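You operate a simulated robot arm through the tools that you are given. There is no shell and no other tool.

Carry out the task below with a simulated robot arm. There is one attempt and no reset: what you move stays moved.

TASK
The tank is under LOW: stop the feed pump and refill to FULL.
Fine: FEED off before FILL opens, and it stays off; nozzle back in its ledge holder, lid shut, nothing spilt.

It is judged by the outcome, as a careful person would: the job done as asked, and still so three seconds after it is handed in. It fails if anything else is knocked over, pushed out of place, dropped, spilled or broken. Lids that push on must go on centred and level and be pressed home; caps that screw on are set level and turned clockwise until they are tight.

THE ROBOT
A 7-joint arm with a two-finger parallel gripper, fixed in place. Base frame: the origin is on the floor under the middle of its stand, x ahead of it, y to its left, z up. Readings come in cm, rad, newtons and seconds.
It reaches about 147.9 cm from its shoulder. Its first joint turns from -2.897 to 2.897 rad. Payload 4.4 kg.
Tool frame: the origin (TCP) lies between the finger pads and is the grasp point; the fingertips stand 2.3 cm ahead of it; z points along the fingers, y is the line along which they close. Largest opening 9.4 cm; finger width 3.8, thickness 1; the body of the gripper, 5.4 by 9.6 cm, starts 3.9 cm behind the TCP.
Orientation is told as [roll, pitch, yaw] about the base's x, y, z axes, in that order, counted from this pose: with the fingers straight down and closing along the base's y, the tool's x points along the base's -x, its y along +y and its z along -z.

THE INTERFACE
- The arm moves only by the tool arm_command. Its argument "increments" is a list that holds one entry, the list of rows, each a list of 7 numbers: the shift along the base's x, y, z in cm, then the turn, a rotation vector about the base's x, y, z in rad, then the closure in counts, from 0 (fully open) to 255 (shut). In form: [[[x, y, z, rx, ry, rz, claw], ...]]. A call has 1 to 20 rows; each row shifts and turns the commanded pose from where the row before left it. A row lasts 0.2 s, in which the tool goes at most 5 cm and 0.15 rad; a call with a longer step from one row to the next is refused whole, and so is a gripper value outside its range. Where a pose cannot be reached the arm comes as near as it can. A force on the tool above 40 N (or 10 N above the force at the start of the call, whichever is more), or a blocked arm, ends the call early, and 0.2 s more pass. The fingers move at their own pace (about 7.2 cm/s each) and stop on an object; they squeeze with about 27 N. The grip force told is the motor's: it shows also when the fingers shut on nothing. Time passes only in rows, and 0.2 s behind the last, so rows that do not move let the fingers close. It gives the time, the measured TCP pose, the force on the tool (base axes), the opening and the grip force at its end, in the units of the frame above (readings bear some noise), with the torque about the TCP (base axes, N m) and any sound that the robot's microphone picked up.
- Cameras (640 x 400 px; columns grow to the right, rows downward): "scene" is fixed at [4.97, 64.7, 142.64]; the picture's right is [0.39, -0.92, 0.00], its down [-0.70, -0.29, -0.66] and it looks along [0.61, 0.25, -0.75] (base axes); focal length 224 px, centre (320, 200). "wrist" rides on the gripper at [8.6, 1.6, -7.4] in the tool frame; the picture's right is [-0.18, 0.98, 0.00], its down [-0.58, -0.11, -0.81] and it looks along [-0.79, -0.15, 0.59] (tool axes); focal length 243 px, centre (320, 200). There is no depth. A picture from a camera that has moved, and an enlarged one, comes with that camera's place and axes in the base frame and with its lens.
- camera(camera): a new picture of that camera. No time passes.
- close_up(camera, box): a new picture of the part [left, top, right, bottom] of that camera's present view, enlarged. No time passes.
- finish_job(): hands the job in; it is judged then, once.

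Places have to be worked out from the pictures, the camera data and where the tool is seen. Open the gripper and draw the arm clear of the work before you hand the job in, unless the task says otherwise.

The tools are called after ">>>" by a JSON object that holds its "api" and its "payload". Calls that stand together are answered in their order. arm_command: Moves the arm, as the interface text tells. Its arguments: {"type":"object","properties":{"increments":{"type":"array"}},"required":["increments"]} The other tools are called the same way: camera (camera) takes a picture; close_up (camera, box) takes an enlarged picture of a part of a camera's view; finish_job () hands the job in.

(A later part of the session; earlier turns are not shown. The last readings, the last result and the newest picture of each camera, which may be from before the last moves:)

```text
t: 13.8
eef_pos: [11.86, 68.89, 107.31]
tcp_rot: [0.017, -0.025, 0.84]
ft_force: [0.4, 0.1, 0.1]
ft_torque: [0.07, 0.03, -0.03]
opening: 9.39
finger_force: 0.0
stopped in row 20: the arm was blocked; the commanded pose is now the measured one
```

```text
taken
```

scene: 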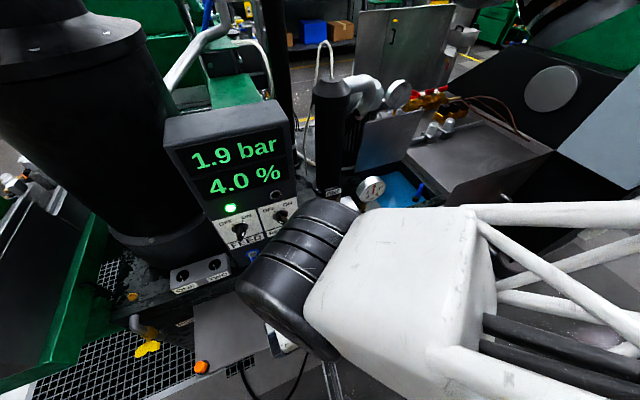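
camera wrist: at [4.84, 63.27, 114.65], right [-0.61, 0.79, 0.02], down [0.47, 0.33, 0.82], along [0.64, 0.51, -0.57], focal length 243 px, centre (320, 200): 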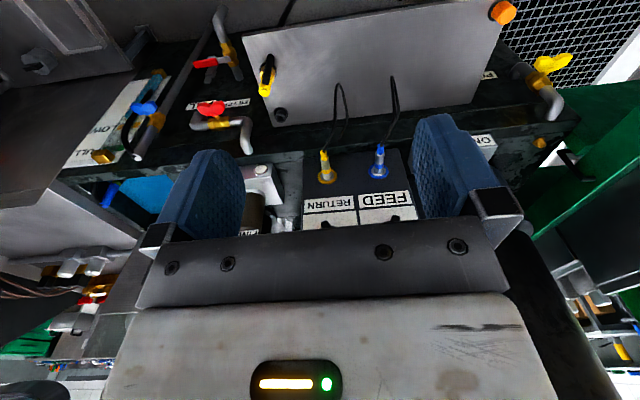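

The arm stopped just short, likely near a joint limit since the tool force is about 0. The FEED selector axis triangulates to about (26, 95, 96) on a vertical panel face at n≈85.5. I'll tilt the hand up toward the panel and back off a little to see the selector face-on.

>>> {"api": "arm_command", "payload": {"increments": [[[-1.5, -2.5, 0, 0.1, -0.1, 0, 0], [-1.5, -2.5, 0, 0.1, -0.1, 0, 0], [-1.5, -2.5, 0, 0.1, -0.1, 0, 0], [-1, -2, 0, 0.1, -0.1, 0, 0], [0, 0, 0, 0, 0, 0, 0]]]}}

>>> {"api": "camera", "payload": {"camera": "wrist"}}

>>> {"api": "camera", "payload": {"camera": "scene"}}

```text
t: 14.7
eef_pos: [16.81, 60.64, 97.61]
tcp_rot: [-0.122, -0.362, 0.737]
ft_force: [-1.1, 0.1, -0.8]
ft_torque: [0.02, -0.05, -0.01]
opening: 9.42
finger_force: 0.1
stopped in row 4: the arm was blocked; the commanded pose is now the measured one
```

```text
taken
camera wrist: at [7.17, 55.33, 101.29], right [-0.5, 0.87, -0.05], down [0.2, 0.17, 0.97], along [0.85, 0.47, -0.25], focal length 243 px, centre (320, 200)
```

wrist: 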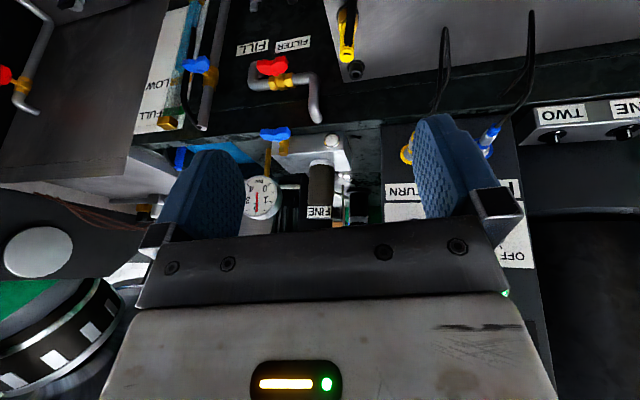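

```text
taken
```

scene: 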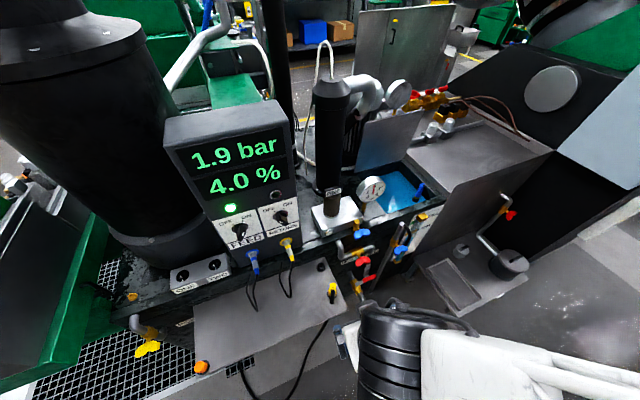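

The arm is again limited when folded close in with the hand tilted, since both stops came with no tool force. I'll return to a hand-down pose at more reach; the selector can be worked with the fingers pointing down, straddling its bar from above.

>>> {"api": "arm_command", "payload": {"increments": [[[0.8, 1.1, 4, -0.038, 0.0875, 0.0175, 0], [0.8, 1.1, 4, -0.038, 0.0875, 0.0175, 0], [0.8, 1.1, 4, -0.038, 0.0875, 0.0175, 0], [0.8, 1.1, 4, -0.038, 0.0875, 0.0175, 0], [0, 0, 0, 0, 0, 0, 0]]]}}

>>> {"api": "camera", "payload": {"camera": "wrist"}}

```text
t: 15.9
eef_pos: [19.9, 64.86, 113.75]
tcp_rot: [0.01, -0.002, 0.785]
ft_force: [-0.2, -0.2, 0.3]
ft_torque: [0.0, 0.01, 0.0]
opening: 9.42
finger_force: 0.0
```

```text
taken
camera wrist: at [12.63, 59.81, 121.27], right [-0.56, 0.83, 0.01], down [0.49, 0.33, 0.81], along [0.66, 0.46, -0.59], focal length 243 px, centre (320, 200)
```

wrist: 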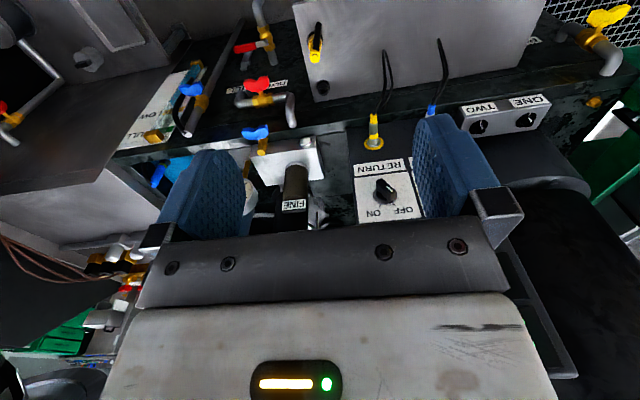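

Hand-down at yaw 0.785 works, so the fingers now close along the bench direction. Moving left toward the FEED selector at larger reach, still about 13 cm in front of the panel.

>>> {"api": "arm_command", "payload": {"increments": [[[-0.7, 4, 0.2, 0, 0, 0, 0], [-0.7, 4, 0.2, 0, 0, 0, 0], [-0.7, 4, 0.2, 0, 0, 0, 0], [-0.7, 4, 0.2, 0, 0, 0, 0], [-0.7, 4, 0.2, 0, 0, 0, 0], [0, 0, 0, 0, 0, 0, 0]]]}}

>>> {"api": "camera", "payload": {"camera": "wrist"}}

>>> {"api": "camera", "payload": {"camera": "scene"}}

```text
t: 17.3
eef_pos: [16.3, 85.17, 114.39]
tcp_rot: [0.007, -0.003, 0.782]
ft_force: [0.1, 0.1, -0.7]
ft_torque: [0.02, -0.02, 0.01]
opening: 9.41
finger_force: 0.1
```

```text
taken
camera wrist: at [9.05, 80.18, 121.92], right [-0.56, 0.83, 0.01], down [0.49, 0.33, 0.81], along [0.66, 0.46, -0.59], focal length 243 px, centre (320, 200)
```

wrist: 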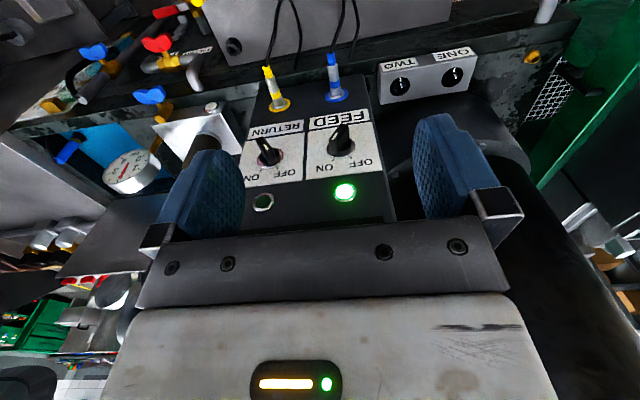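

```text
taken
```

scene: 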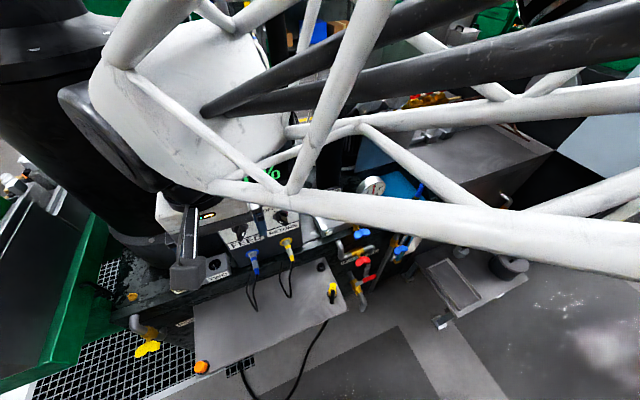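

Excellent, the FEED selector is between the fingers in view. Zooming in on it.

>>> {"api": "close_up", "payload": {"camera": "wrist", "box": [240, 100, 400, 200]}}

>>> {"api": "close_up", "payload": {"camera": "wrist", "box": [300, 110, 380, 160]}}

>>> {"api": "close_up", "payload": {"camera": "scene", "box": [160, 190, 320, 290]}}

```text
4.00 times, centred on (320, 150) of wrist
camera zoom: at [9.05, 80.18, 121.92], right [-0.56, 0.83, 0.01], down [0.49, 0.33, 0.81], along [0.66, 0.46, -0.59], focal length 970 px, centre (320, 400)
```

zoom: 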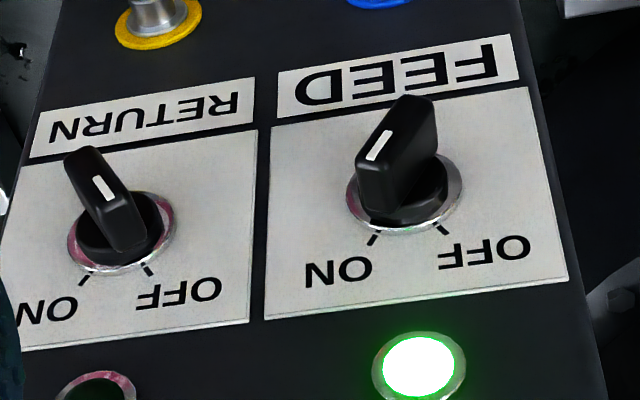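

```text
8.00 times, centred on (340, 135) of wrist
camera zoom: at [9.05, 80.18, 121.92], right [-0.56, 0.83, 0.01], down [0.49, 0.33, 0.81], along [0.66, 0.46, -0.59], focal length 1941 px, centre (160, 720)
```

zoom: 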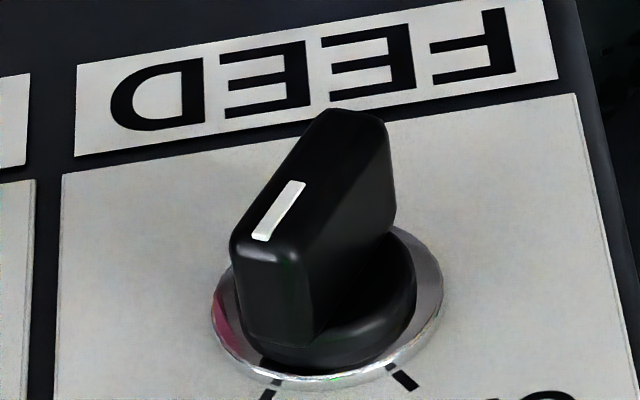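

```text
4.00 times, centred on (240, 240) of scene
camera zoom: at [4.97, 64.7, 142.64], right [0.39, -0.92, 0.0], down [-0.7, -0.29, -0.66], along [0.61, 0.25, -0.75], focal length 895 px, centre (640, 40)
```

zoom: 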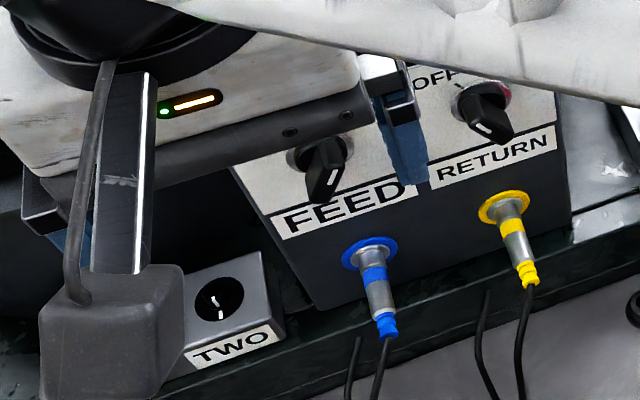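

The bar's white line points to ON; OFF is about 60° counter-clockwise as seen from the front. I'll descend in front of the selector for a closer fix on its position.

>>> {"api": "arm_command", "payload": {"increments": [[[0.7, 0.7, -3, 0, 0, 0, 0], [0.7, 0.7, -3, 0, 0, 0, 0], [0.7, 0.7, -3, 0, 0, 0, 0], [0, 0, 0, 0, 0, 0, 0]]]}}

>>> {"api": "camera", "payload": {"camera": "wrist"}}

>>> {"api": "close_up", "payload": {"camera": "wrist", "box": [240, 120, 400, 220]}}

```text
t: 18.3
eef_pos: [18.29, 87.0, 105.43]
tcp_rot: [0.009, -0.001, 0.784]
ft_force: [0.0, -0.3, -1.0]
ft_torque: [-0.01, -0.01, 0.0]
opening: 9.41
finger_force: 0.1
```

```text
taken
camera wrist: at [10.98, 82.07, 113.05], right [-0.56, 0.83, 0.01], down [0.49, 0.33, 0.81], along [0.66, 0.46, -0.59], focal length 243 px, centre (320, 200)
```

wrist: 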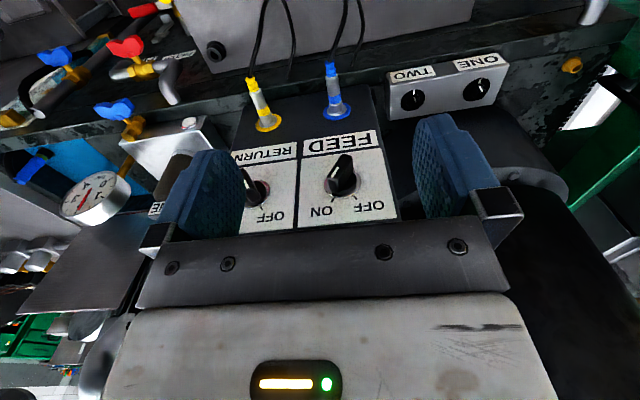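

```text
4.00 times, centred on (320, 170) of wrist
camera zoom: at [10.98, 82.07, 113.05], right [-0.56, 0.83, 0.01], down [0.49, 0.33, 0.81], along [0.66, 0.46, -0.59], focal length 970 px, centre (320, 320)
```

zoom: 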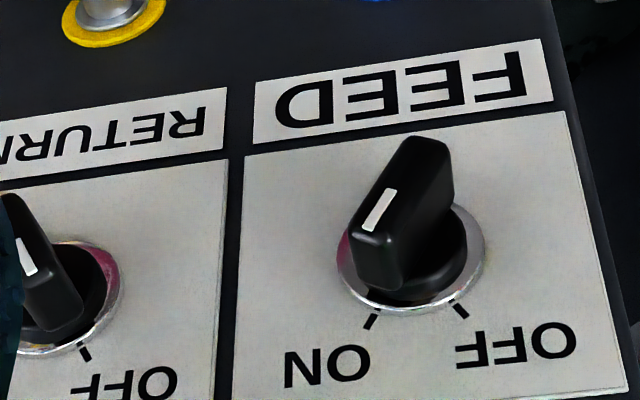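

Position estimates for the selector axis: a≈−49, n≈86–87, z≈95. I'll come closer, still in front of the bar, for a better fix.

>>> {"api": "arm_command", "payload": {"increments": [[[0.8, 0.8, -2.5, 0, 0, 0, 0], [0.8, 0.8, -2.5, 0, 0, 0, 0], [0.5, 0.5, -2, 0, 0, 0, 0], [0, 0, 0, 0, 0, 0, 0]]]}}

>>> {"api": "camera", "payload": {"camera": "wrist"}}

>>> {"api": "close_up", "payload": {"camera": "wrist", "box": [240, 140, 432, 260]}}

>>> {"api": "camera", "payload": {"camera": "scene"}}

```text
t: 19.3
eef_pos: [20.61, 89.11, 98.37]
tcp_rot: [0.011, -0.004, 0.787]
ft_force: [0.3, 0.9, 0.2]
ft_torque: [0.01, 0.03, -0.01]
opening: 9.38
finger_force: 0.0
```

```text
taken
camera wrist: at [13.29, 84.16, 106.02], right [-0.56, 0.83, 0.01], down [0.49, 0.33, 0.81], along [0.66, 0.46, -0.59], focal length 243 px, centre (320, 200)
```

wrist: 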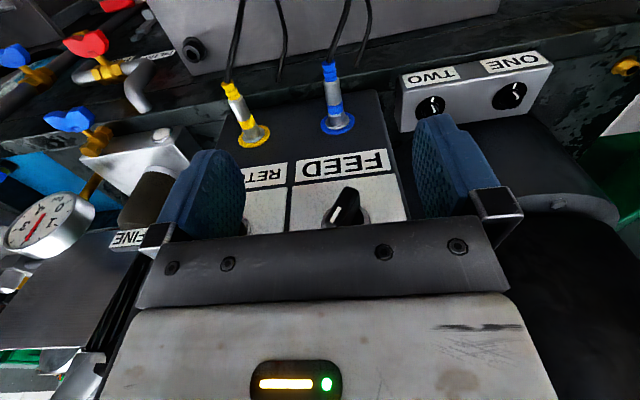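

```text
3.33 times, centred on (336, 200) of wrist
camera zoom: at [13.29, 84.16, 106.02], right [-0.56, 0.83, 0.01], down [0.49, 0.33, 0.81], along [0.66, 0.46, -0.59], focal length 809 px, centre (267, 200)
```

zoom: 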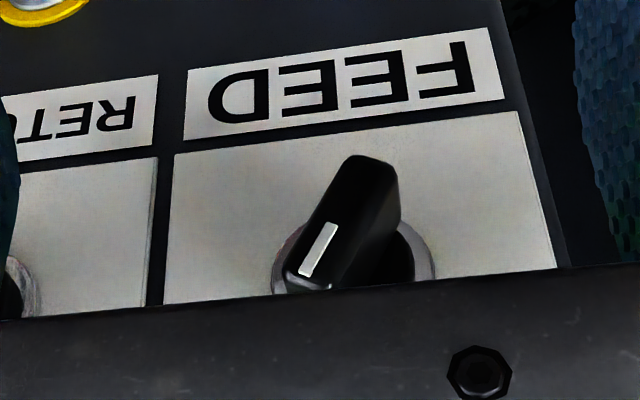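

```text
taken
```

scene: 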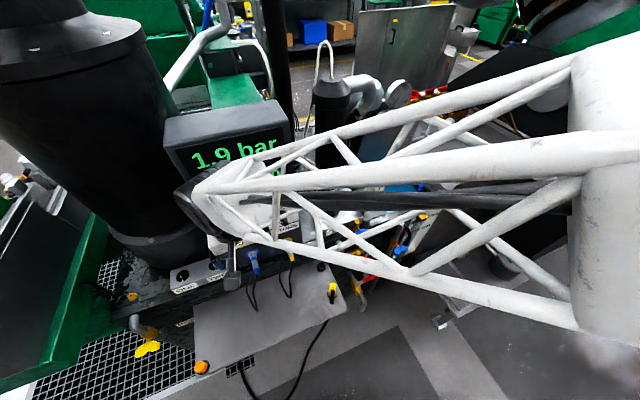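

Refined: panel face n≈86.8, selector axis at a≈−49.1, z≈95.6, bar front at n≈83.6. I'll set the fingers about 5 cm apart, tilt the tips slightly forward and move in so they straddle the bar's upper half.

>>> {"api": "arm_command", "payload": {"increments": [[[0, 0, 0, 0.1, -0.1, 0, 115], [0, 0, 0, 0, 0, 0, 115], [1, 1, 0, 0, 0, 0, 115], [1, 1, 0, 0, 0, 0, 115], [0.7, 0.7, 0, 0, 0, 0, 115], [0, 0, 0, 0, 0, 0, 115]]]}}

>>> {"api": "camera", "payload": {"camera": "wrist"}}

>>> {"api": "close_up", "payload": {"camera": "wrist", "box": [240, 140, 432, 260]}}

>>> {"api": "close_up", "payload": {"camera": "scene", "box": [160, 170, 320, 270]}}

```text
t: 20.7
eef_pos: [23.29, 91.76, 98.47]
tcp_rot: [0.009, -0.145, 0.787]
ft_force: [-0.7, -0.1, -0.3]
ft_torque: [0.01, 0.01, -0.03]
opening: 5.14
finger_force: 0.1
```

```text
taken
camera wrist: at [15.28, 86.13, 104.71], right [-0.57, 0.82, 0.03], down [0.41, 0.24, 0.88], along [0.72, 0.51, -0.47], focal length 243 px, centre (320, 200)
```

wrist: 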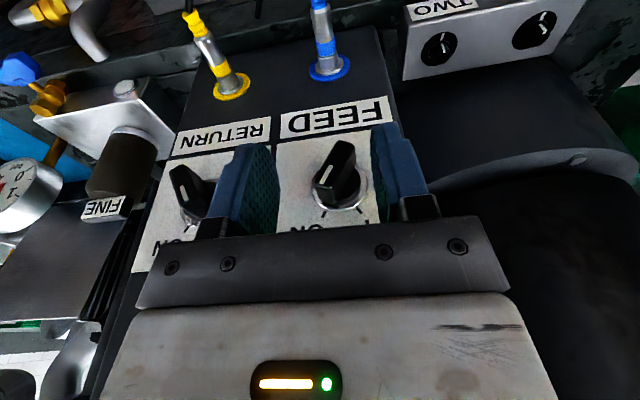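

```text
3.33 times, centred on (336, 200) of wrist
camera zoom: at [15.28, 86.13, 104.71], right [-0.57, 0.82, 0.03], down [0.41, 0.24, 0.88], along [0.72, 0.51, -0.47], focal length 809 px, centre (267, 200)
```

zoom: 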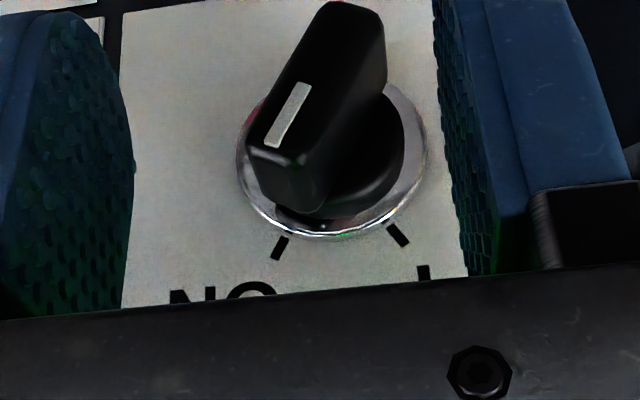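

```text
4.00 times, centred on (240, 220) of scene
camera zoom: at [4.97, 64.7, 142.64], right [0.39, -0.92, 0.0], down [-0.7, -0.29, -0.66], along [0.61, 0.25, -0.75], focal length 895 px, centre (640, 120)
```

zoom: 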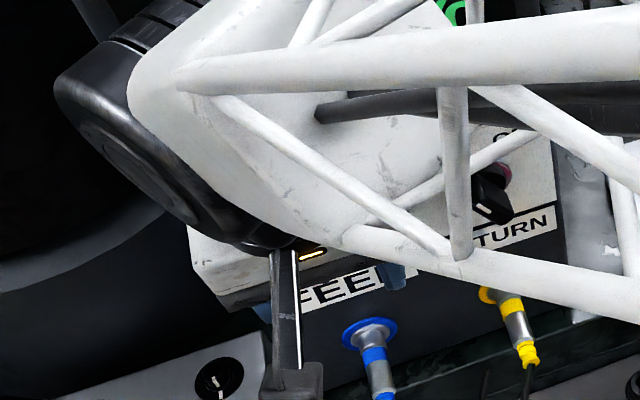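

The bar is nicely between the fingers. I'll go 2 cm further in and half a centimetre left so the fingers flank the upper half.

>>> {"api": "arm_command", "payload": {"increments": [[[0.53, 0.88, 0, 0, 0, 0, 115], [0.53, 0.88, 0, 0, 0, 0, 115], [0, 0, 0, 0, 0, 0, 115]]]}}

>>> {"api": "close_up", "payload": {"camera": "wrist", "box": [220, 120, 444, 260]}}

```text
t: 21.2
eef_pos: [23.89, 92.87, 98.42]
tcp_rot: [0.004, -0.142, 0.784]
ft_force: [-8.8, -23.0, 5.4]
ft_torque: [1.28, -0.64, -0.35]
opening: 5.19
finger_force: 0.1
stopped in row 2: the force on the tool passed its limit at 56 N (the readings are from after the stop); the commanded pose is now the measured one
```

```text
2.86 times, centred on (332, 190) of wrist
camera zoom: at [15.89, 87.14, 104.67], right [-0.57, 0.82, 0.03], down [0.41, 0.25, 0.88], along [0.72, 0.51, -0.48], focal length 693 px, centre (286, 229)
```

zoom: 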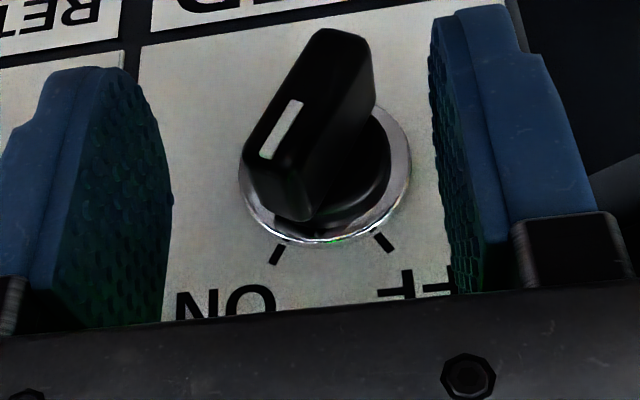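

The force pattern (pushing back, about 5.5 cm above the TCP) says the hand body touched the panel lamp. I'll back off, tilt the fingertips further forward so the body clears the lamp, and re-approach.

>>> {"api": "arm_command", "payload": {"increments": [[[-0.8, -0.8, 0, 0, 0, 0, 115], [0, 0, 0, 0.1, -0.1, 0, 115], [0, 0, 0, 0.08, -0.08, 0, 115], [0.6, 0.6, -0.2, 0, 0, 0, 115], [0.4, 0.4, -0.2, 0, 0, 0, 115], [0, 0, 0, 0, 0, 0, 115]]]}}

>>> {"api": "camera", "payload": {"camera": "wrist"}}

>>> {"api": "close_up", "payload": {"camera": "wrist", "box": [220, 100, 444, 240]}}

```text
t: 22.6
eef_pos: [24.18, 92.93, 97.96]
tcp_rot: [0.006, -0.396, 0.787]
ft_force: [-0.3, -0.5, 0.8]
ft_torque: [-0.01, -0.01, -0.01]
opening: 5.19
finger_force: 0.1
```

```text
taken
camera wrist: at [15.27, 86.44, 101.61], right [-0.58, 0.81, 0.08], down [0.24, 0.08, 0.97], along [0.78, 0.58, -0.24], focal length 243 px, centre (320, 200)
```

wrist: 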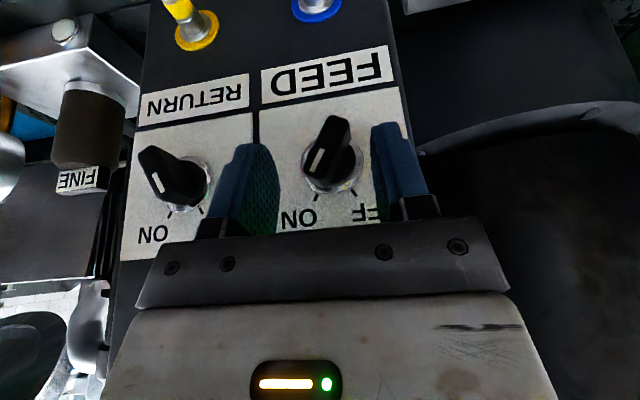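

```text
2.86 times, centred on (332, 170) of wrist
camera zoom: at [15.27, 86.44, 101.61], right [-0.58, 0.81, 0.08], down [0.24, 0.08, 0.97], along [0.78, 0.58, -0.24], focal length 693 px, centre (286, 286)
```

zoom: 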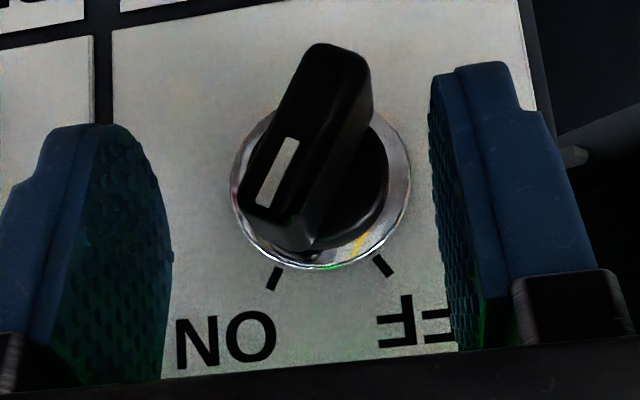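

No contact now and the bar sits between the fingers. I'll raise slightly so the fingertips bear only on the bar's top end, ease forward 0.4 cm, then push left step by step.

>>> {"api": "arm_command", "payload": {"increments": [[[0.28, 0.28, 0.7, 0, 0, 0, 115], [-0.35, 0.35, 0, 0, 0, 0, 115], [-0.35, 0.35, 0, 0, 0, 0, 115], [-0.35, 0.35, 0, 0, 0, 0, 115], [-0.35, 0.35, 0, 0, 0, 0, 115], [-0.35, 0.35, 0, 0, 0, 0, 115], [0, 0, 0, 0, 0, 0, 115]]]}}

>>> {"api": "close_up", "payload": {"camera": "wrist", "box": [220, 100, 444, 240]}}

```text
t: 24.2
eef_pos: [22.57, 95.03, 98.71]
tcp_rot: [0.006, -0.397, 0.785]
ft_force: [5.8, -4.6, 6.0]
ft_torque: [-0.19, -0.26, -0.04]
opening: 5.49
finger_force: 3.7
```

```text
2.86 times, centred on (332, 170) of wrist
camera zoom: at [13.71, 88.55, 102.28], right [-0.58, 0.81, 0.08], down [0.24, 0.08, 0.97], along [0.78, 0.58, -0.24], focal length 693 px, centre (286, 286)
```

zoom: 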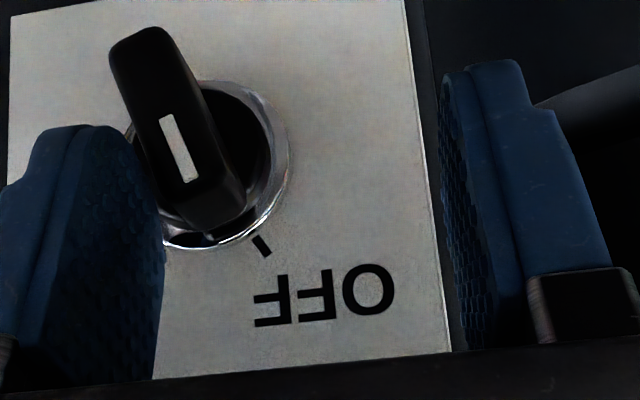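

The bar has turned past vertical toward OFF with only about 8 N. Pushing a little more.

>>> {"api": "arm_command", "payload": {"increments": [[[-0.3, 0.3, 0, 0, 0, 0, 115], [-0.2, 0.2, 0, 0, 0, 0, 115], [0, 0, 0, 0, 0, 0, 115]]]}}

>>> {"api": "close_up", "payload": {"camera": "wrist", "box": [220, 100, 444, 240]}}

>>> {"api": "camera", "payload": {"camera": "scene"}}

```text
t: 25.0
eef_pos: [22.12, 95.48, 98.68]
tcp_rot: [0.005, -0.397, 0.784]
ft_force: [18.2, -21.4, 11.1]
ft_torque: [-0.87, -0.39, -0.45]
opening: 6.41
finger_force: 13.8
```

```text
2.86 times, centred on (332, 170) of wrist
camera zoom: at [13.25, 89.01, 102.33], right [-0.58, 0.81, 0.08], down [0.24, 0.08, 0.97], along [0.78, 0.57, -0.24], focal length 693 px, centre (286, 286)
```

zoom: 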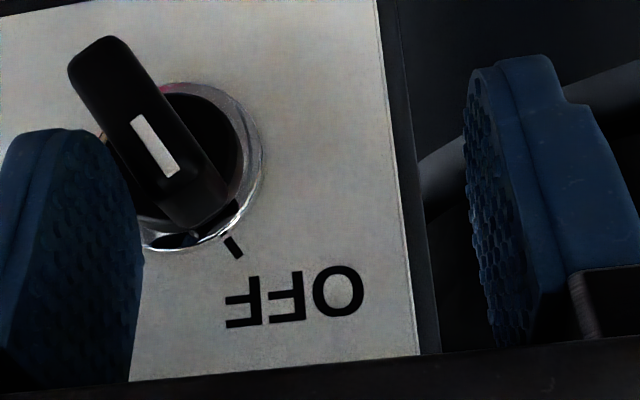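

```text
taken
```

scene: 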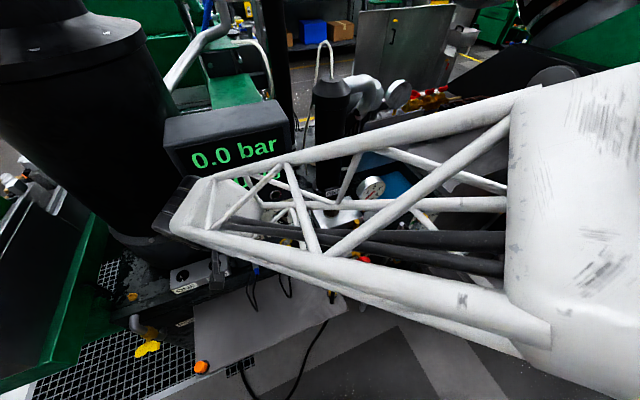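

The display reads 0.0 bar and the pointer is at OFF against its stop. I'll ease the finger away to the right, then back straight out and check.

>>> {"api": "arm_command", "payload": {"increments": [[[0.6, -0.6, 0, 0, 0, 0, 115], [0.3, -0.3, 0, 0, 0, 0, 115], [-1.5, -1.5, 0.5, 0, 0, 0, 115], [-2, -2, 0.5, -0.05, 0.05, 0, 115], [-2, -2, 1.5, -0.07, 0.07, 0, 115], [-2, -2, 2.5, -0.08, 0.08, 0, 60], [-1, -1, 3.5, -0.08, 0.08, 0, 0], [0, 0, 0, 0, 0, 0, 0]]]}}

>>> {"api": "camera", "payload": {"camera": "wrist"}}

>>> {"api": "camera", "payload": {"camera": "scene"}}

```text
t: 26.8
eef_pos: [14.65, 86.39, 105.25]
tcp_rot: [-0.006, 0.019, 0.785]
ft_force: [-0.1, 0.2, 0.1]
ft_torque: [-0.02, 0.0, -0.02]
opening: 9.37
finger_force: 0.0
```

```text
taken
camera wrist: at [7.36, 81.6, 112.81], right [-0.56, 0.83, -0.01], down [0.5, 0.35, 0.8], along [0.66, 0.44, -0.61], focal length 243 px, centre (320, 200)
```

wrist: 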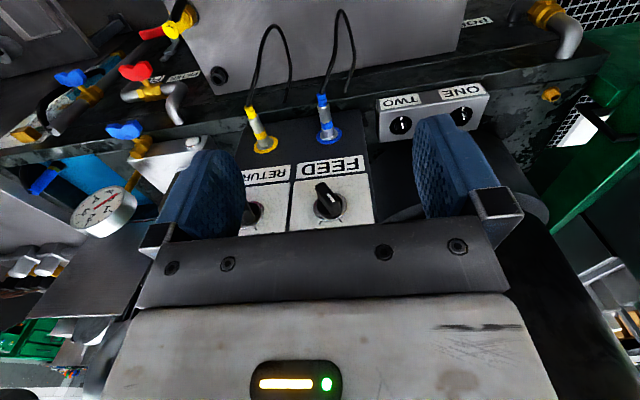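

```text
taken
```

scene: 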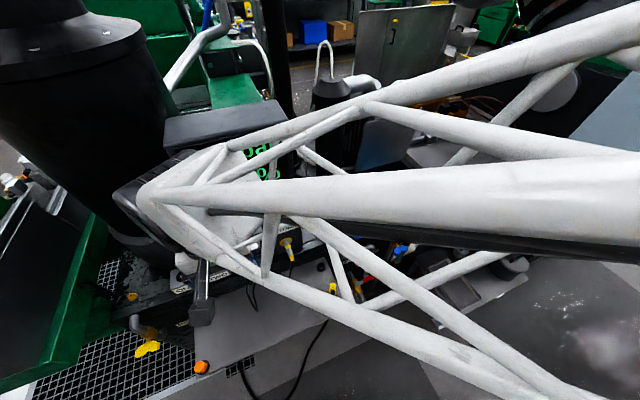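

FEED is off. Now I'll retreat and swing right to a spot in front of the FILL valve (handle centre estimated at (57.6, 52.0, 62.8)), keeping well clear of the bench, then take a closer look.

>>> {"api": "arm_command", "payload": {"increments": [[[1.07, -4.08, 1.35, 0, 0, 0, 0], [1.07, -4.08, 1.35, 0, 0, 0, 0], [1.07, -4.08, 1.35, 0, 0, 0, 0], [1.07, -4.08, 1.35, 0, 0, 0, 0], [1.07, -4.08, 1.35, 0, 0, 0, 0], [3.11, -2.44, -1.89, 0, 0, 0, 0], [3.11, -2.44, -1.89, 0, 0, 0, 0], [3.11, -2.44, -1.89, 0, 0, 0, 0], [3.11, -2.44, -1.89, 0, 0, 0, 0], [3.11, -2.44, -1.89, 0, 0, 0, 0], [3.11, -2.44, -1.89, 0, 0, 0, 0], [3.11, -2.44, -1.89, 0, 0, 0, 0], [3.11, -2.44, -1.89, 0, 0, 0, 0], [3.11, -2.44, -1.89, 0, 0, 0, 0], [0, 0, -3, 0, 0, 0, 0], [0, 0, -3, 0, 0, 0, 0], [0, 0, -3, 0, 0, 0, 0], [0, 0, 0, 0, 0, 0, 0]]]}}

>>> {"api": "camera", "payload": {"camera": "wrist"}}

>>> {"api": "camera", "payload": {"camera": "scene"}}

>>> {"api": "close_up", "payload": {"camera": "scene", "box": [160, 110, 320, 270]}}

```text
t: 27.7
eef_pos: [19.23, 74.71, 96.68]
tcp_rot: [-0.1, 0.167, 0.764]
ft_force: [-0.7, 0.4, -1.2]
ft_torque: [-0.03, 0.0, 0.0]
opening: 9.4
finger_force: 0.0
stopped in row 4: the arm was blocked; the commanded pose is now the measured one
```

```text
taken
camera wrist: at [12.21, 71.3, 105.27], right [-0.56, 0.82, -0.13], down [0.53, 0.47, 0.71], along [0.64, 0.33, -0.7], focal length 243 px, centre (320, 200)
```

wrist: 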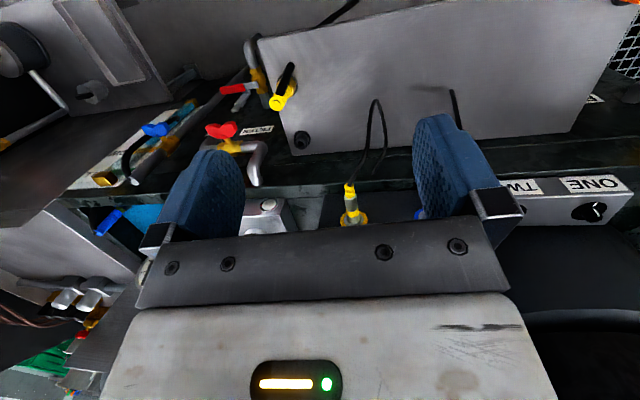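

```text
taken
```

scene: 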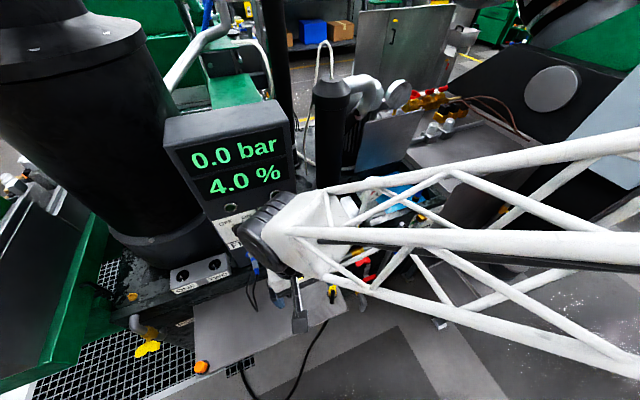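

```text
2.50 times, centred on (240, 190) of scene
camera zoom: at [4.97, 64.7, 142.64], right [0.39, -0.92, 0.0], down [-0.7, -0.29, -0.66], along [0.61, 0.25, -0.75], focal length 560 px, centre (520, 225)
```

zoom: 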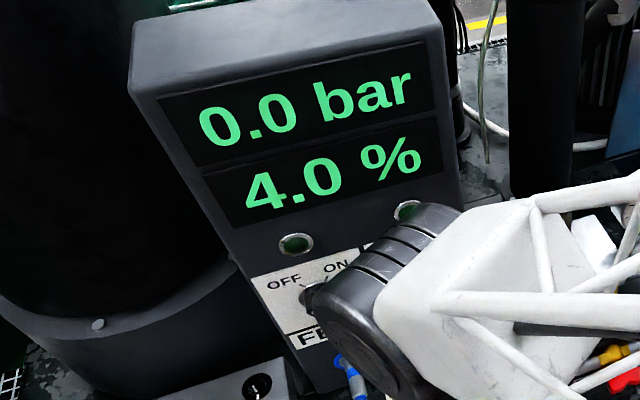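

FEED lamp is dark and pressure 0.0 bar. The arm hit an internal limit retreating at low height, so I'll rise first while levelling the hand, since at z≈114 this path worked earlier.

>>> {"api": "arm_command", "payload": {"increments": [[[-0.5, 1, 4.5, 0.063, -0.017, 0.004, 0], [-0.5, 1, 4.5, 0.063, -0.017, 0.004, 0], [-0.5, 1, 4.5, 0.063, -0.017, 0.004, 0], [0, 0, 3.5, 0, 0, 0, 0], [0, 0, 0, 0, 0, 0, 0]]]}}

>>> {"api": "camera", "payload": {"camera": "scene"}}

```text
t: 28.8
eef_pos: [19.02, 79.13, 101.3]
tcp_rot: [-0.086, 0.127, 0.773]
ft_force: [0.1, 0.2, 0.5]
ft_torque: [-0.01, 0.03, 0.0]
opening: 9.4
finger_force: 0.1
stopped in row 5: the arm was blocked; the commanded pose is now the measured one
```

```text
taken
```

scene: 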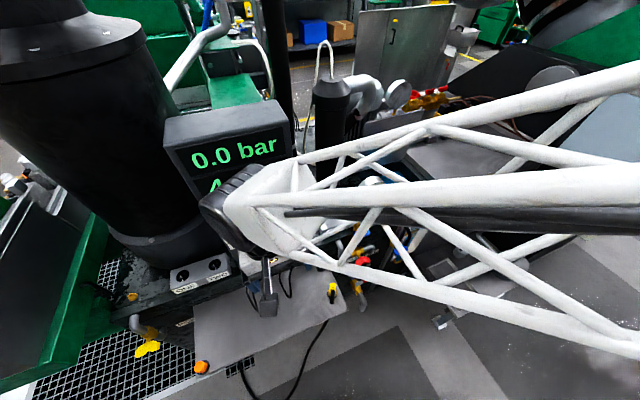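

Still limited here; I'll extend outward (larger reach) and up, retracing the approach that worked, then come away at height.

>>> {"api": "arm_command", "payload": {"increments": [[[-1.2, 2.5, 2, 0.05, -0.015, 0.004, 0], [-1.2, 2.5, 3, 0.05, -0.015, 0.004, 0], [-0.6, 1.5, 4, 0.05, -0.01, 0.004, 0], [0, 0, 4, 0, 0, 0, 0], [0, 0, 0, 0, 0, 0, 0]]]}}

```text
t: 30.2
eef_pos: [17.01, 86.22, 108.74]
tcp_rot: [-0.047, 0.044, 0.777]
ft_force: [-0.1, 0.4, 0.2]
ft_torque: [-0.02, 0.03, 0.01]
opening: 9.37
finger_force: 0.1
stopped in row 5: the arm was blocked; the commanded pose is now the measured one
```

Still blocked upward. I'll try sliding to the right along the bench instead (toward where the arm was comfortable) at constant height and n≈73.

>>> {"api": "arm_command", "payload": {"increments": [[[2, -2, 0, 0.02, -0.01, 0.002, 0], [3, -3, 0, 0.02, -0.01, 0.002, 0], [3, -3, 0, 0, 0, 0, 0], [3, -3, 0, 0, 0, 0, 0], [3, -3, 0, 0, 0, 0, 0], [0, 0, 0, 0, 0, 0, 0]]]}}

>>> {"api": "camera", "payload": {"camera": "scene"}}

```text
t: 31.6
eef_pos: [31.89, 72.0, 107.1]
tcp_rot: [-0.04, 0.02, 0.768]
ft_force: [-0.3, 0.9, 0.2]
ft_torque: [-0.01, 0.01, -0.02]
opening: 9.43
finger_force: 0.0
```

```text
taken
```

scene: 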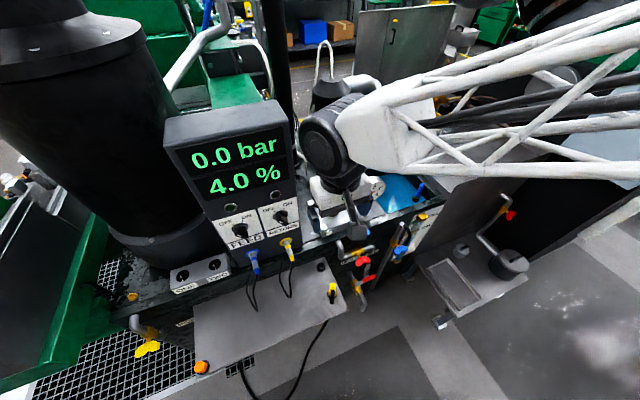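

FEED shows OFF with its lamp dark. Continuing right and back to stand in front of the FILL valve.

>>> {"api": "arm_command", "payload": {"increments": [[[2, -3.5, -1, 0.02, 0.007, 0.008, 0], [2, -3.5, -1, 0.02, 0.007, 0.008, 0], [2, -3.5, -1, 0, 0, 0, 0], [2, -3.5, -1, 0, 0, 0, 0], [2, -3.5, -2, 0, 0, 0, 0], [2, -3.5, -2, 0, 0, 0, 0], [2, -3.5, -2, 0, 0, 0, 0], [2, -3.5, -2, 0, 0, 0, 0], [0, 0, -3, 0, 0, 0, 0], [0, 0, -3, 0, 0, 0, 0], [0, 0, 0, 0, 0, 0, 0]]]}}

>>> {"api": "camera", "payload": {"camera": "wrist"}}

>>> {"api": "camera", "payload": {"camera": "scene"}}

```text
t: 34.0
eef_pos: [46.79, 44.12, 91.23]
tcp_rot: [0.009, -0.022, 0.797]
ft_force: [-0.7, -0.5, 0.3]
ft_torque: [0.04, 0.0, 0.0]
opening: 9.38
finger_force: 0.0
```

```text
taken
camera wrist: at [39.52, 38.93, 98.56], right [-0.57, 0.82, 0.01], down [0.48, 0.32, 0.82], along [0.67, 0.48, -0.58], focal length 243 px, centre (320, 200)
```

wrist: 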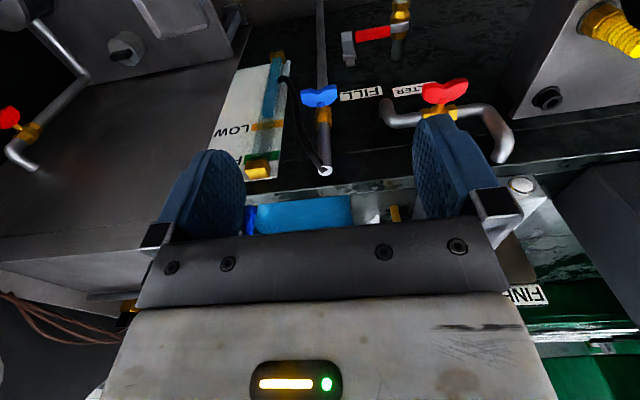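

```text
taken
```

scene: 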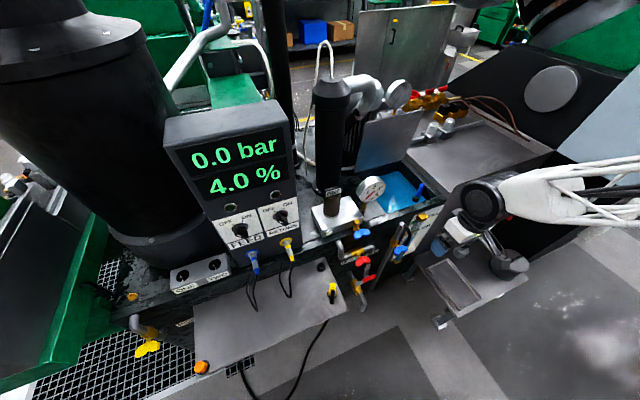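

In front of the valve group now with the gauge and handle visible. Zooming in.

>>> {"api": "close_up", "payload": {"camera": "wrist", "box": [220, 40, 412, 160]}}

>>> {"api": "close_up", "payload": {"camera": "wrist", "box": [280, 60, 360, 110]}}

>>> {"api": "close_up", "payload": {"camera": "wrist", "box": [210, 100, 340, 181]}}

>>> {"api": "close_up", "payload": {"camera": "wrist", "box": [480, 0, 640, 100]}}

```text
3.33 times, centred on (316, 100) of wrist
camera zoom: at [39.52, 38.93, 98.56], right [-0.57, 0.82, 0.01], down [0.48, 0.32, 0.82], along [0.67, 0.48, -0.58], focal length 809 px, centre (333, 533)
```

zoom: 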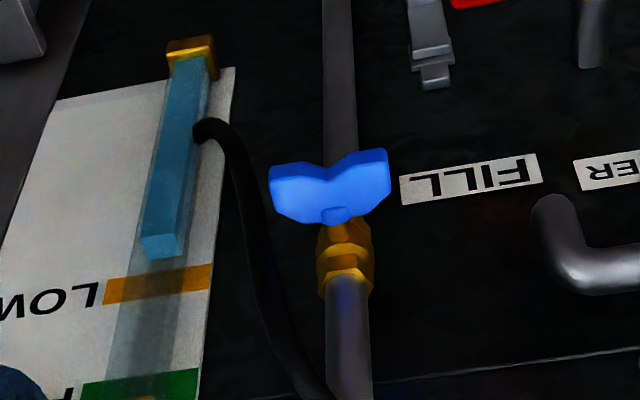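

```text
8.00 times, centred on (320, 85) of wrist
camera zoom: at [39.52, 38.93, 98.56], right [-0.57, 0.82, 0.01], down [0.48, 0.32, 0.82], along [0.67, 0.48, -0.58], focal length 1941 px, centre (320, 1120)
```

zoom: 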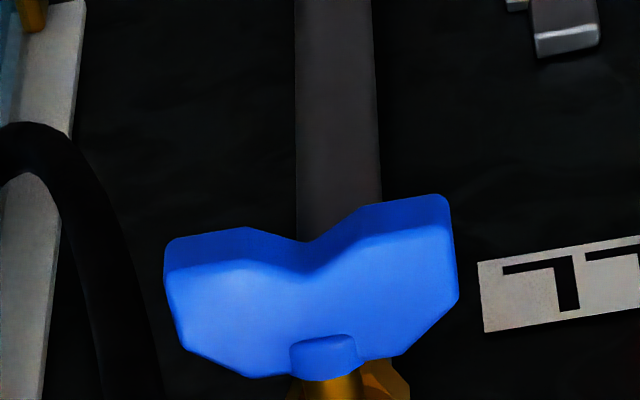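

```text
4.92 times, centred on (275, 140) of wrist
camera zoom: at [39.52, 38.93, 98.56], right [-0.57, 0.82, 0.01], down [0.48, 0.32, 0.82], along [0.67, 0.48, -0.58], focal length 1194 px, centre (542, 493)
```

zoom: 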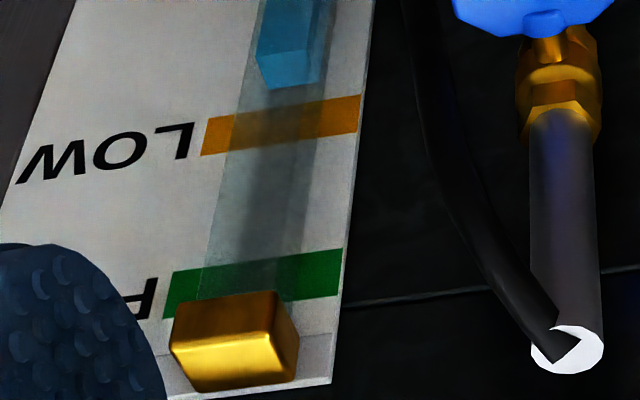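

```text
4.00 times, centred on (560, 50) of wrist
camera zoom: at [39.52, 38.93, 98.56], right [-0.57, 0.82, 0.01], down [0.48, 0.32, 0.82], along [0.67, 0.48, -0.58], focal length 970 px, centre (-640, 800)
```

zoom: 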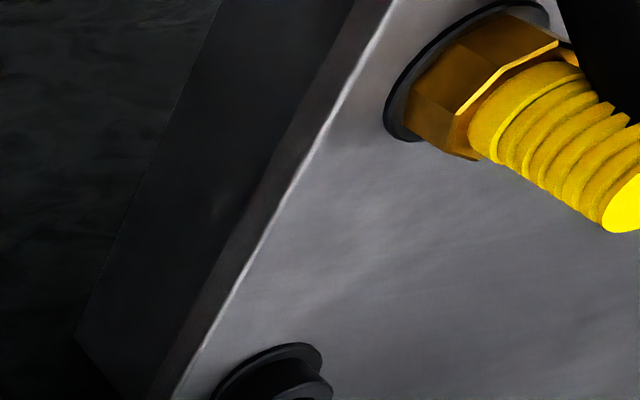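

The handle is a flat horizontal paddle, about 5.8 cm wide, centred near (57.5, 52.0, 62.8) with its stem pointing toward me. I'll lower the hand in front of it, tilt the tips forward, and narrow the opening so the fingers can flank the wing tips.

>>> {"api": "arm_command", "payload": {"increments": [[[0.4, -0.6, -4, 0.08, -0.08, 0, 52], [0.4, -0.6, -4, 0.08, -0.08, 0, 52], [0, 0, -4, 0.08, -0.08, 0, 52], [0, 0, -4, 0, 0, 0, 52], [0, 0, -4, 0, 0, 0, 52], [0, 0, -4, 0, 0, 0, 52], [0, 0, -3.5, 0, 0, 0, 52], [0, 0, 0, 0, 0, 0, 52]]]}}

>>> {"api": "camera", "payload": {"camera": "wrist"}}

>>> {"api": "camera", "payload": {"camera": "scene"}}

```text
t: 35.8
eef_pos: [47.48, 43.06, 63.55]
tcp_rot: [0.004, -0.36, 0.798]
ft_force: [-0.6, 0.2, 0.0]
ft_torque: [-0.03, 0.01, 0.0]
opening: 7.51
finger_force: 0.0
```

```text
taken
camera wrist: at [38.93, 36.53, 67.56], right [-0.58, 0.81, 0.07], down [0.26, 0.11, 0.96], along [0.77, 0.58, -0.27], focal length 243 px, centre (320, 200)
```

wrist: 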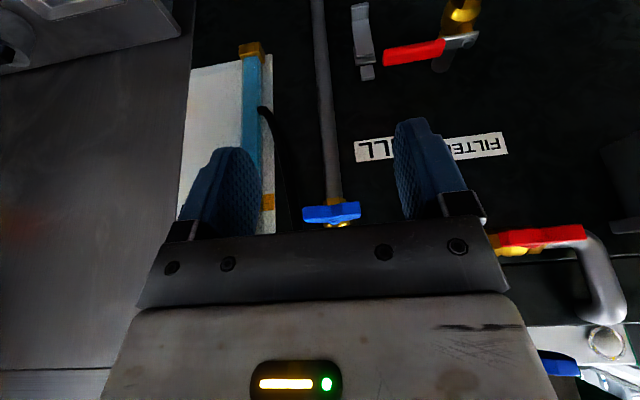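

```text
taken
```

scene: 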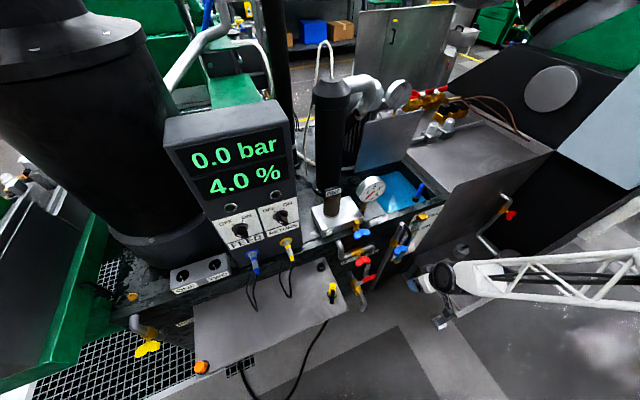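

Good pose. Zooming on the paddle from this low viewpoint for a better fix.

>>> {"api": "close_up", "payload": {"camera": "wrist", "box": [280, 180, 380, 242]}}

>>> {"api": "close_up", "payload": {"camera": "scene", "box": [360, 200, 460, 263]}}

```text
6.40 times, centred on (330, 211) of wrist
camera zoom: at [38.93, 36.53, 67.56], right [-0.58, 0.81, 0.07], down [0.26, 0.11, 0.96], along [0.77, 0.58, -0.27], focal length 1553 px, centre (256, 130)
```

zoom: 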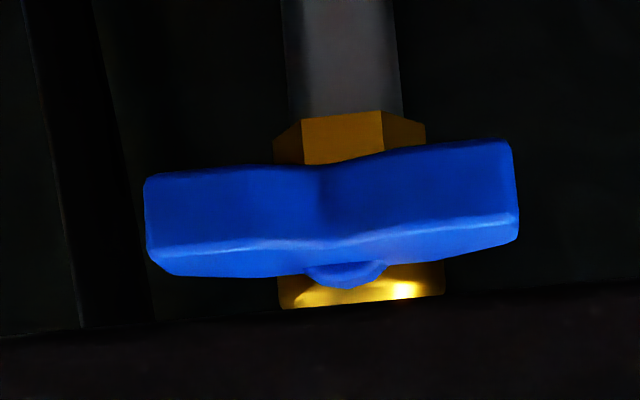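

```text
6.35 times, centred on (410, 232) of scene
camera zoom: at [4.97, 64.7, 142.64], right [0.39, -0.92, 0.0], down [-0.7, -0.29, -0.66], along [0.61, 0.25, -0.75], focal length 1421 px, centre (-251, -0)
```

zoom: 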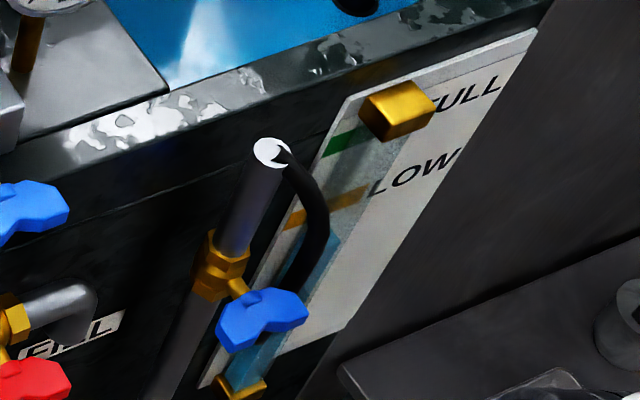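

Paddle front edge: a≈3.8, z≈62.6, thickness 1.2 cm. Moving forward so the fingers flank it.

>>> {"api": "arm_command", "payload": {"increments": [[[2, 1.8, -0.2, 0, 0, 0, 52], [2, 1.8, -0.2, 0, 0, 0, 52], [2, 1.8, -0.2, 0, 0, 0, 52], [1.4, 1.25, -0.2, 0, 0, 0, 52], [0, 0, 0, 0, 0, 0, 52]]]}}

>>> {"api": "camera", "payload": {"camera": "wrist"}}

>>> {"api": "close_up", "payload": {"camera": "scene", "box": [360, 200, 460, 263]}}

```text
t: 37.0
eef_pos: [54.96, 49.89, 62.87]
tcp_rot: [0.004, -0.363, 0.797]
ft_force: [-0.8, -0.1, 0.7]
ft_torque: [0.01, 0.03, 0.01]
opening: 7.46
finger_force: 0.1
```

```text
taken
camera wrist: at [46.3, 43.28, 66.9], right [-0.58, 0.81, 0.07], down [0.26, 0.11, 0.96], along [0.77, 0.58, -0.27], focal length 243 px, centre (320, 200)
```

wrist: 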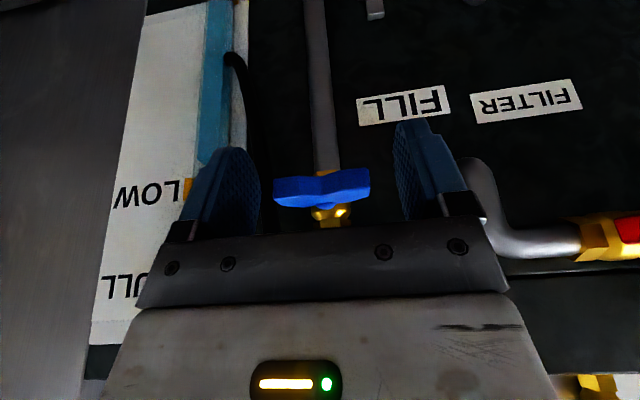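

```text
6.35 times, centred on (410, 232) of scene
camera zoom: at [4.97, 64.7, 142.64], right [0.39, -0.92, 0.0], down [-0.7, -0.29, -0.66], along [0.61, 0.25, -0.75], focal length 1421 px, centre (-251, -0)
```

zoom: 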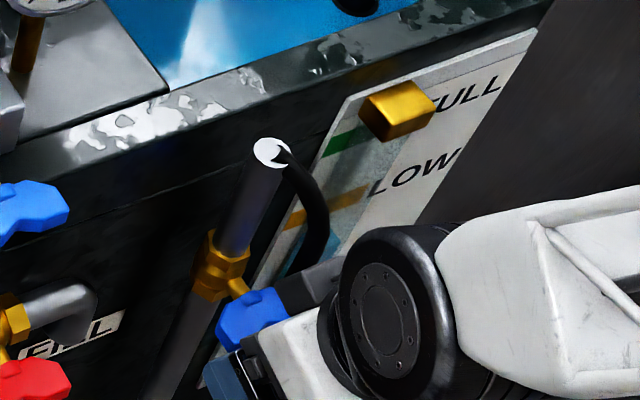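

Well aligned, and the scene camera still sees LOW/FULL. Moving the last 2.5 cm in and then closing on the wing tips.

>>> {"api": "arm_command", "payload": {"increments": [[[0.95, 0.8, -0.1, 0, 0, 0, 52], [0.95, 0.8, -0.1, 0, 0, 0, 52], [0, 0, 0, 0, 0, 0, 52], [0, 0, 0, 0, 0, 0, 90], [0, 0, 0, 0, 0, 0, 120], [0, 0, 0, 0, 0, 0, 150]]]}}

>>> {"api": "camera", "payload": {"camera": "wrist"}}

>>> {"api": "close_up", "payload": {"camera": "wrist", "box": [220, 120, 420, 245]}}

>>> {"api": "close_up", "payload": {"camera": "scene", "box": [360, 200, 460, 263]}}

```text
t: 38.4
eef_pos: [56.93, 51.18, 62.7]
tcp_rot: [0.005, -0.36, 0.798]
ft_force: [27.9, -23.0, -2.4]
ft_torque: [-0.6, 0.3, -0.56]
opening: 5.78
finger_force: 44.9
```

```text
taken
camera wrist: at [48.27, 44.74, 66.68], right [-0.58, 0.81, 0.07], down [0.26, 0.11, 0.96], along [0.77, 0.58, -0.27], focal length 243 px, centre (320, 200)
```

wrist: 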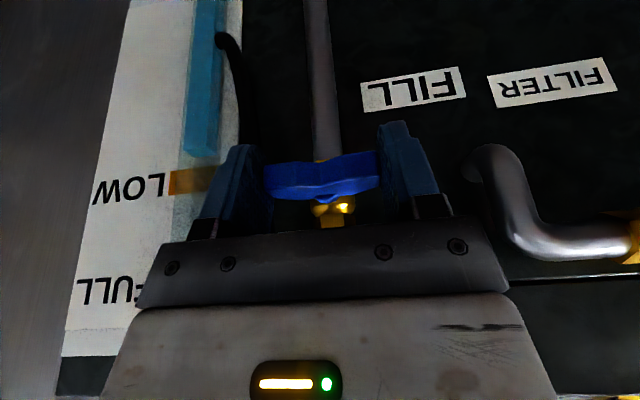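

```text
3.20 times, centred on (320, 182) of wrist
camera zoom: at [48.27, 44.74, 66.68], right [-0.58, 0.81, 0.07], down [0.26, 0.11, 0.96], along [0.77, 0.58, -0.27], focal length 776 px, centre (320, 256)
```

zoom: 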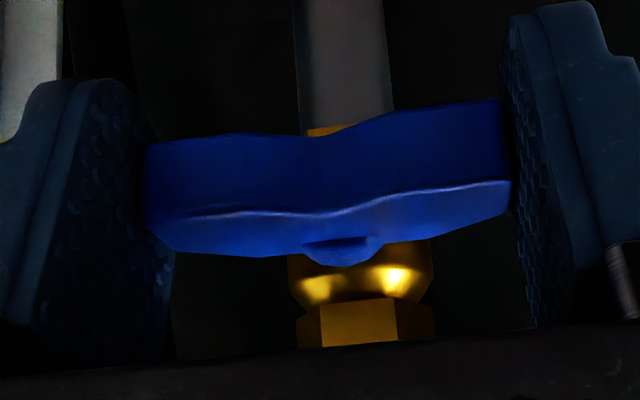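

```text
6.35 times, centred on (410, 232) of scene
camera zoom: at [4.97, 64.7, 142.64], right [0.39, -0.92, 0.0], down [-0.7, -0.29, -0.66], along [0.61, 0.25, -0.75], focal length 1421 px, centre (-251, -0)
```

zoom: 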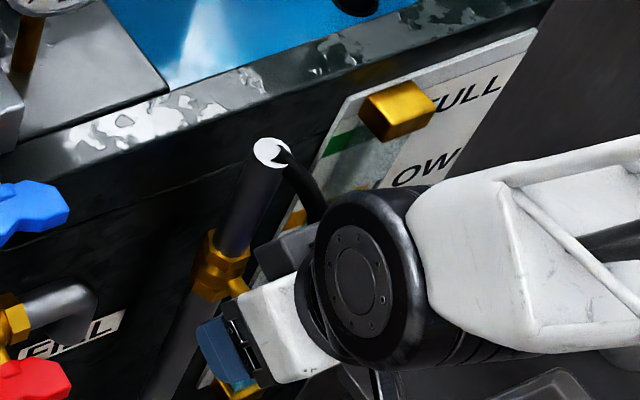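

Gripped on both wing tips (5.8 cm) but with about 36 N sideways, so the hand is slightly left of centre. Shifting right a little to balance.

>>> {"api": "arm_command", "payload": {"increments": [[[0.15, -0.15, 0, 0, 0, 0, 150], [0.1, -0.1, 0, 0, 0, 0, 150], [0, 0, 0, 0, 0, 0, 150]]]}}

```text
t: 39.2
eef_pos: [56.91, 51.35, 62.68]
tcp_rot: [0.003, -0.358, 0.801]
ft_force: [-12.6, 6.1, 6.6]
ft_torque: [0.28, -0.11, -0.35]
opening: 5.81
finger_force: 45.3
stopped in row 3: the force on the tool passed its limit at 49 N (the readings are from after the stop); the commanded pose is now the measured one
```

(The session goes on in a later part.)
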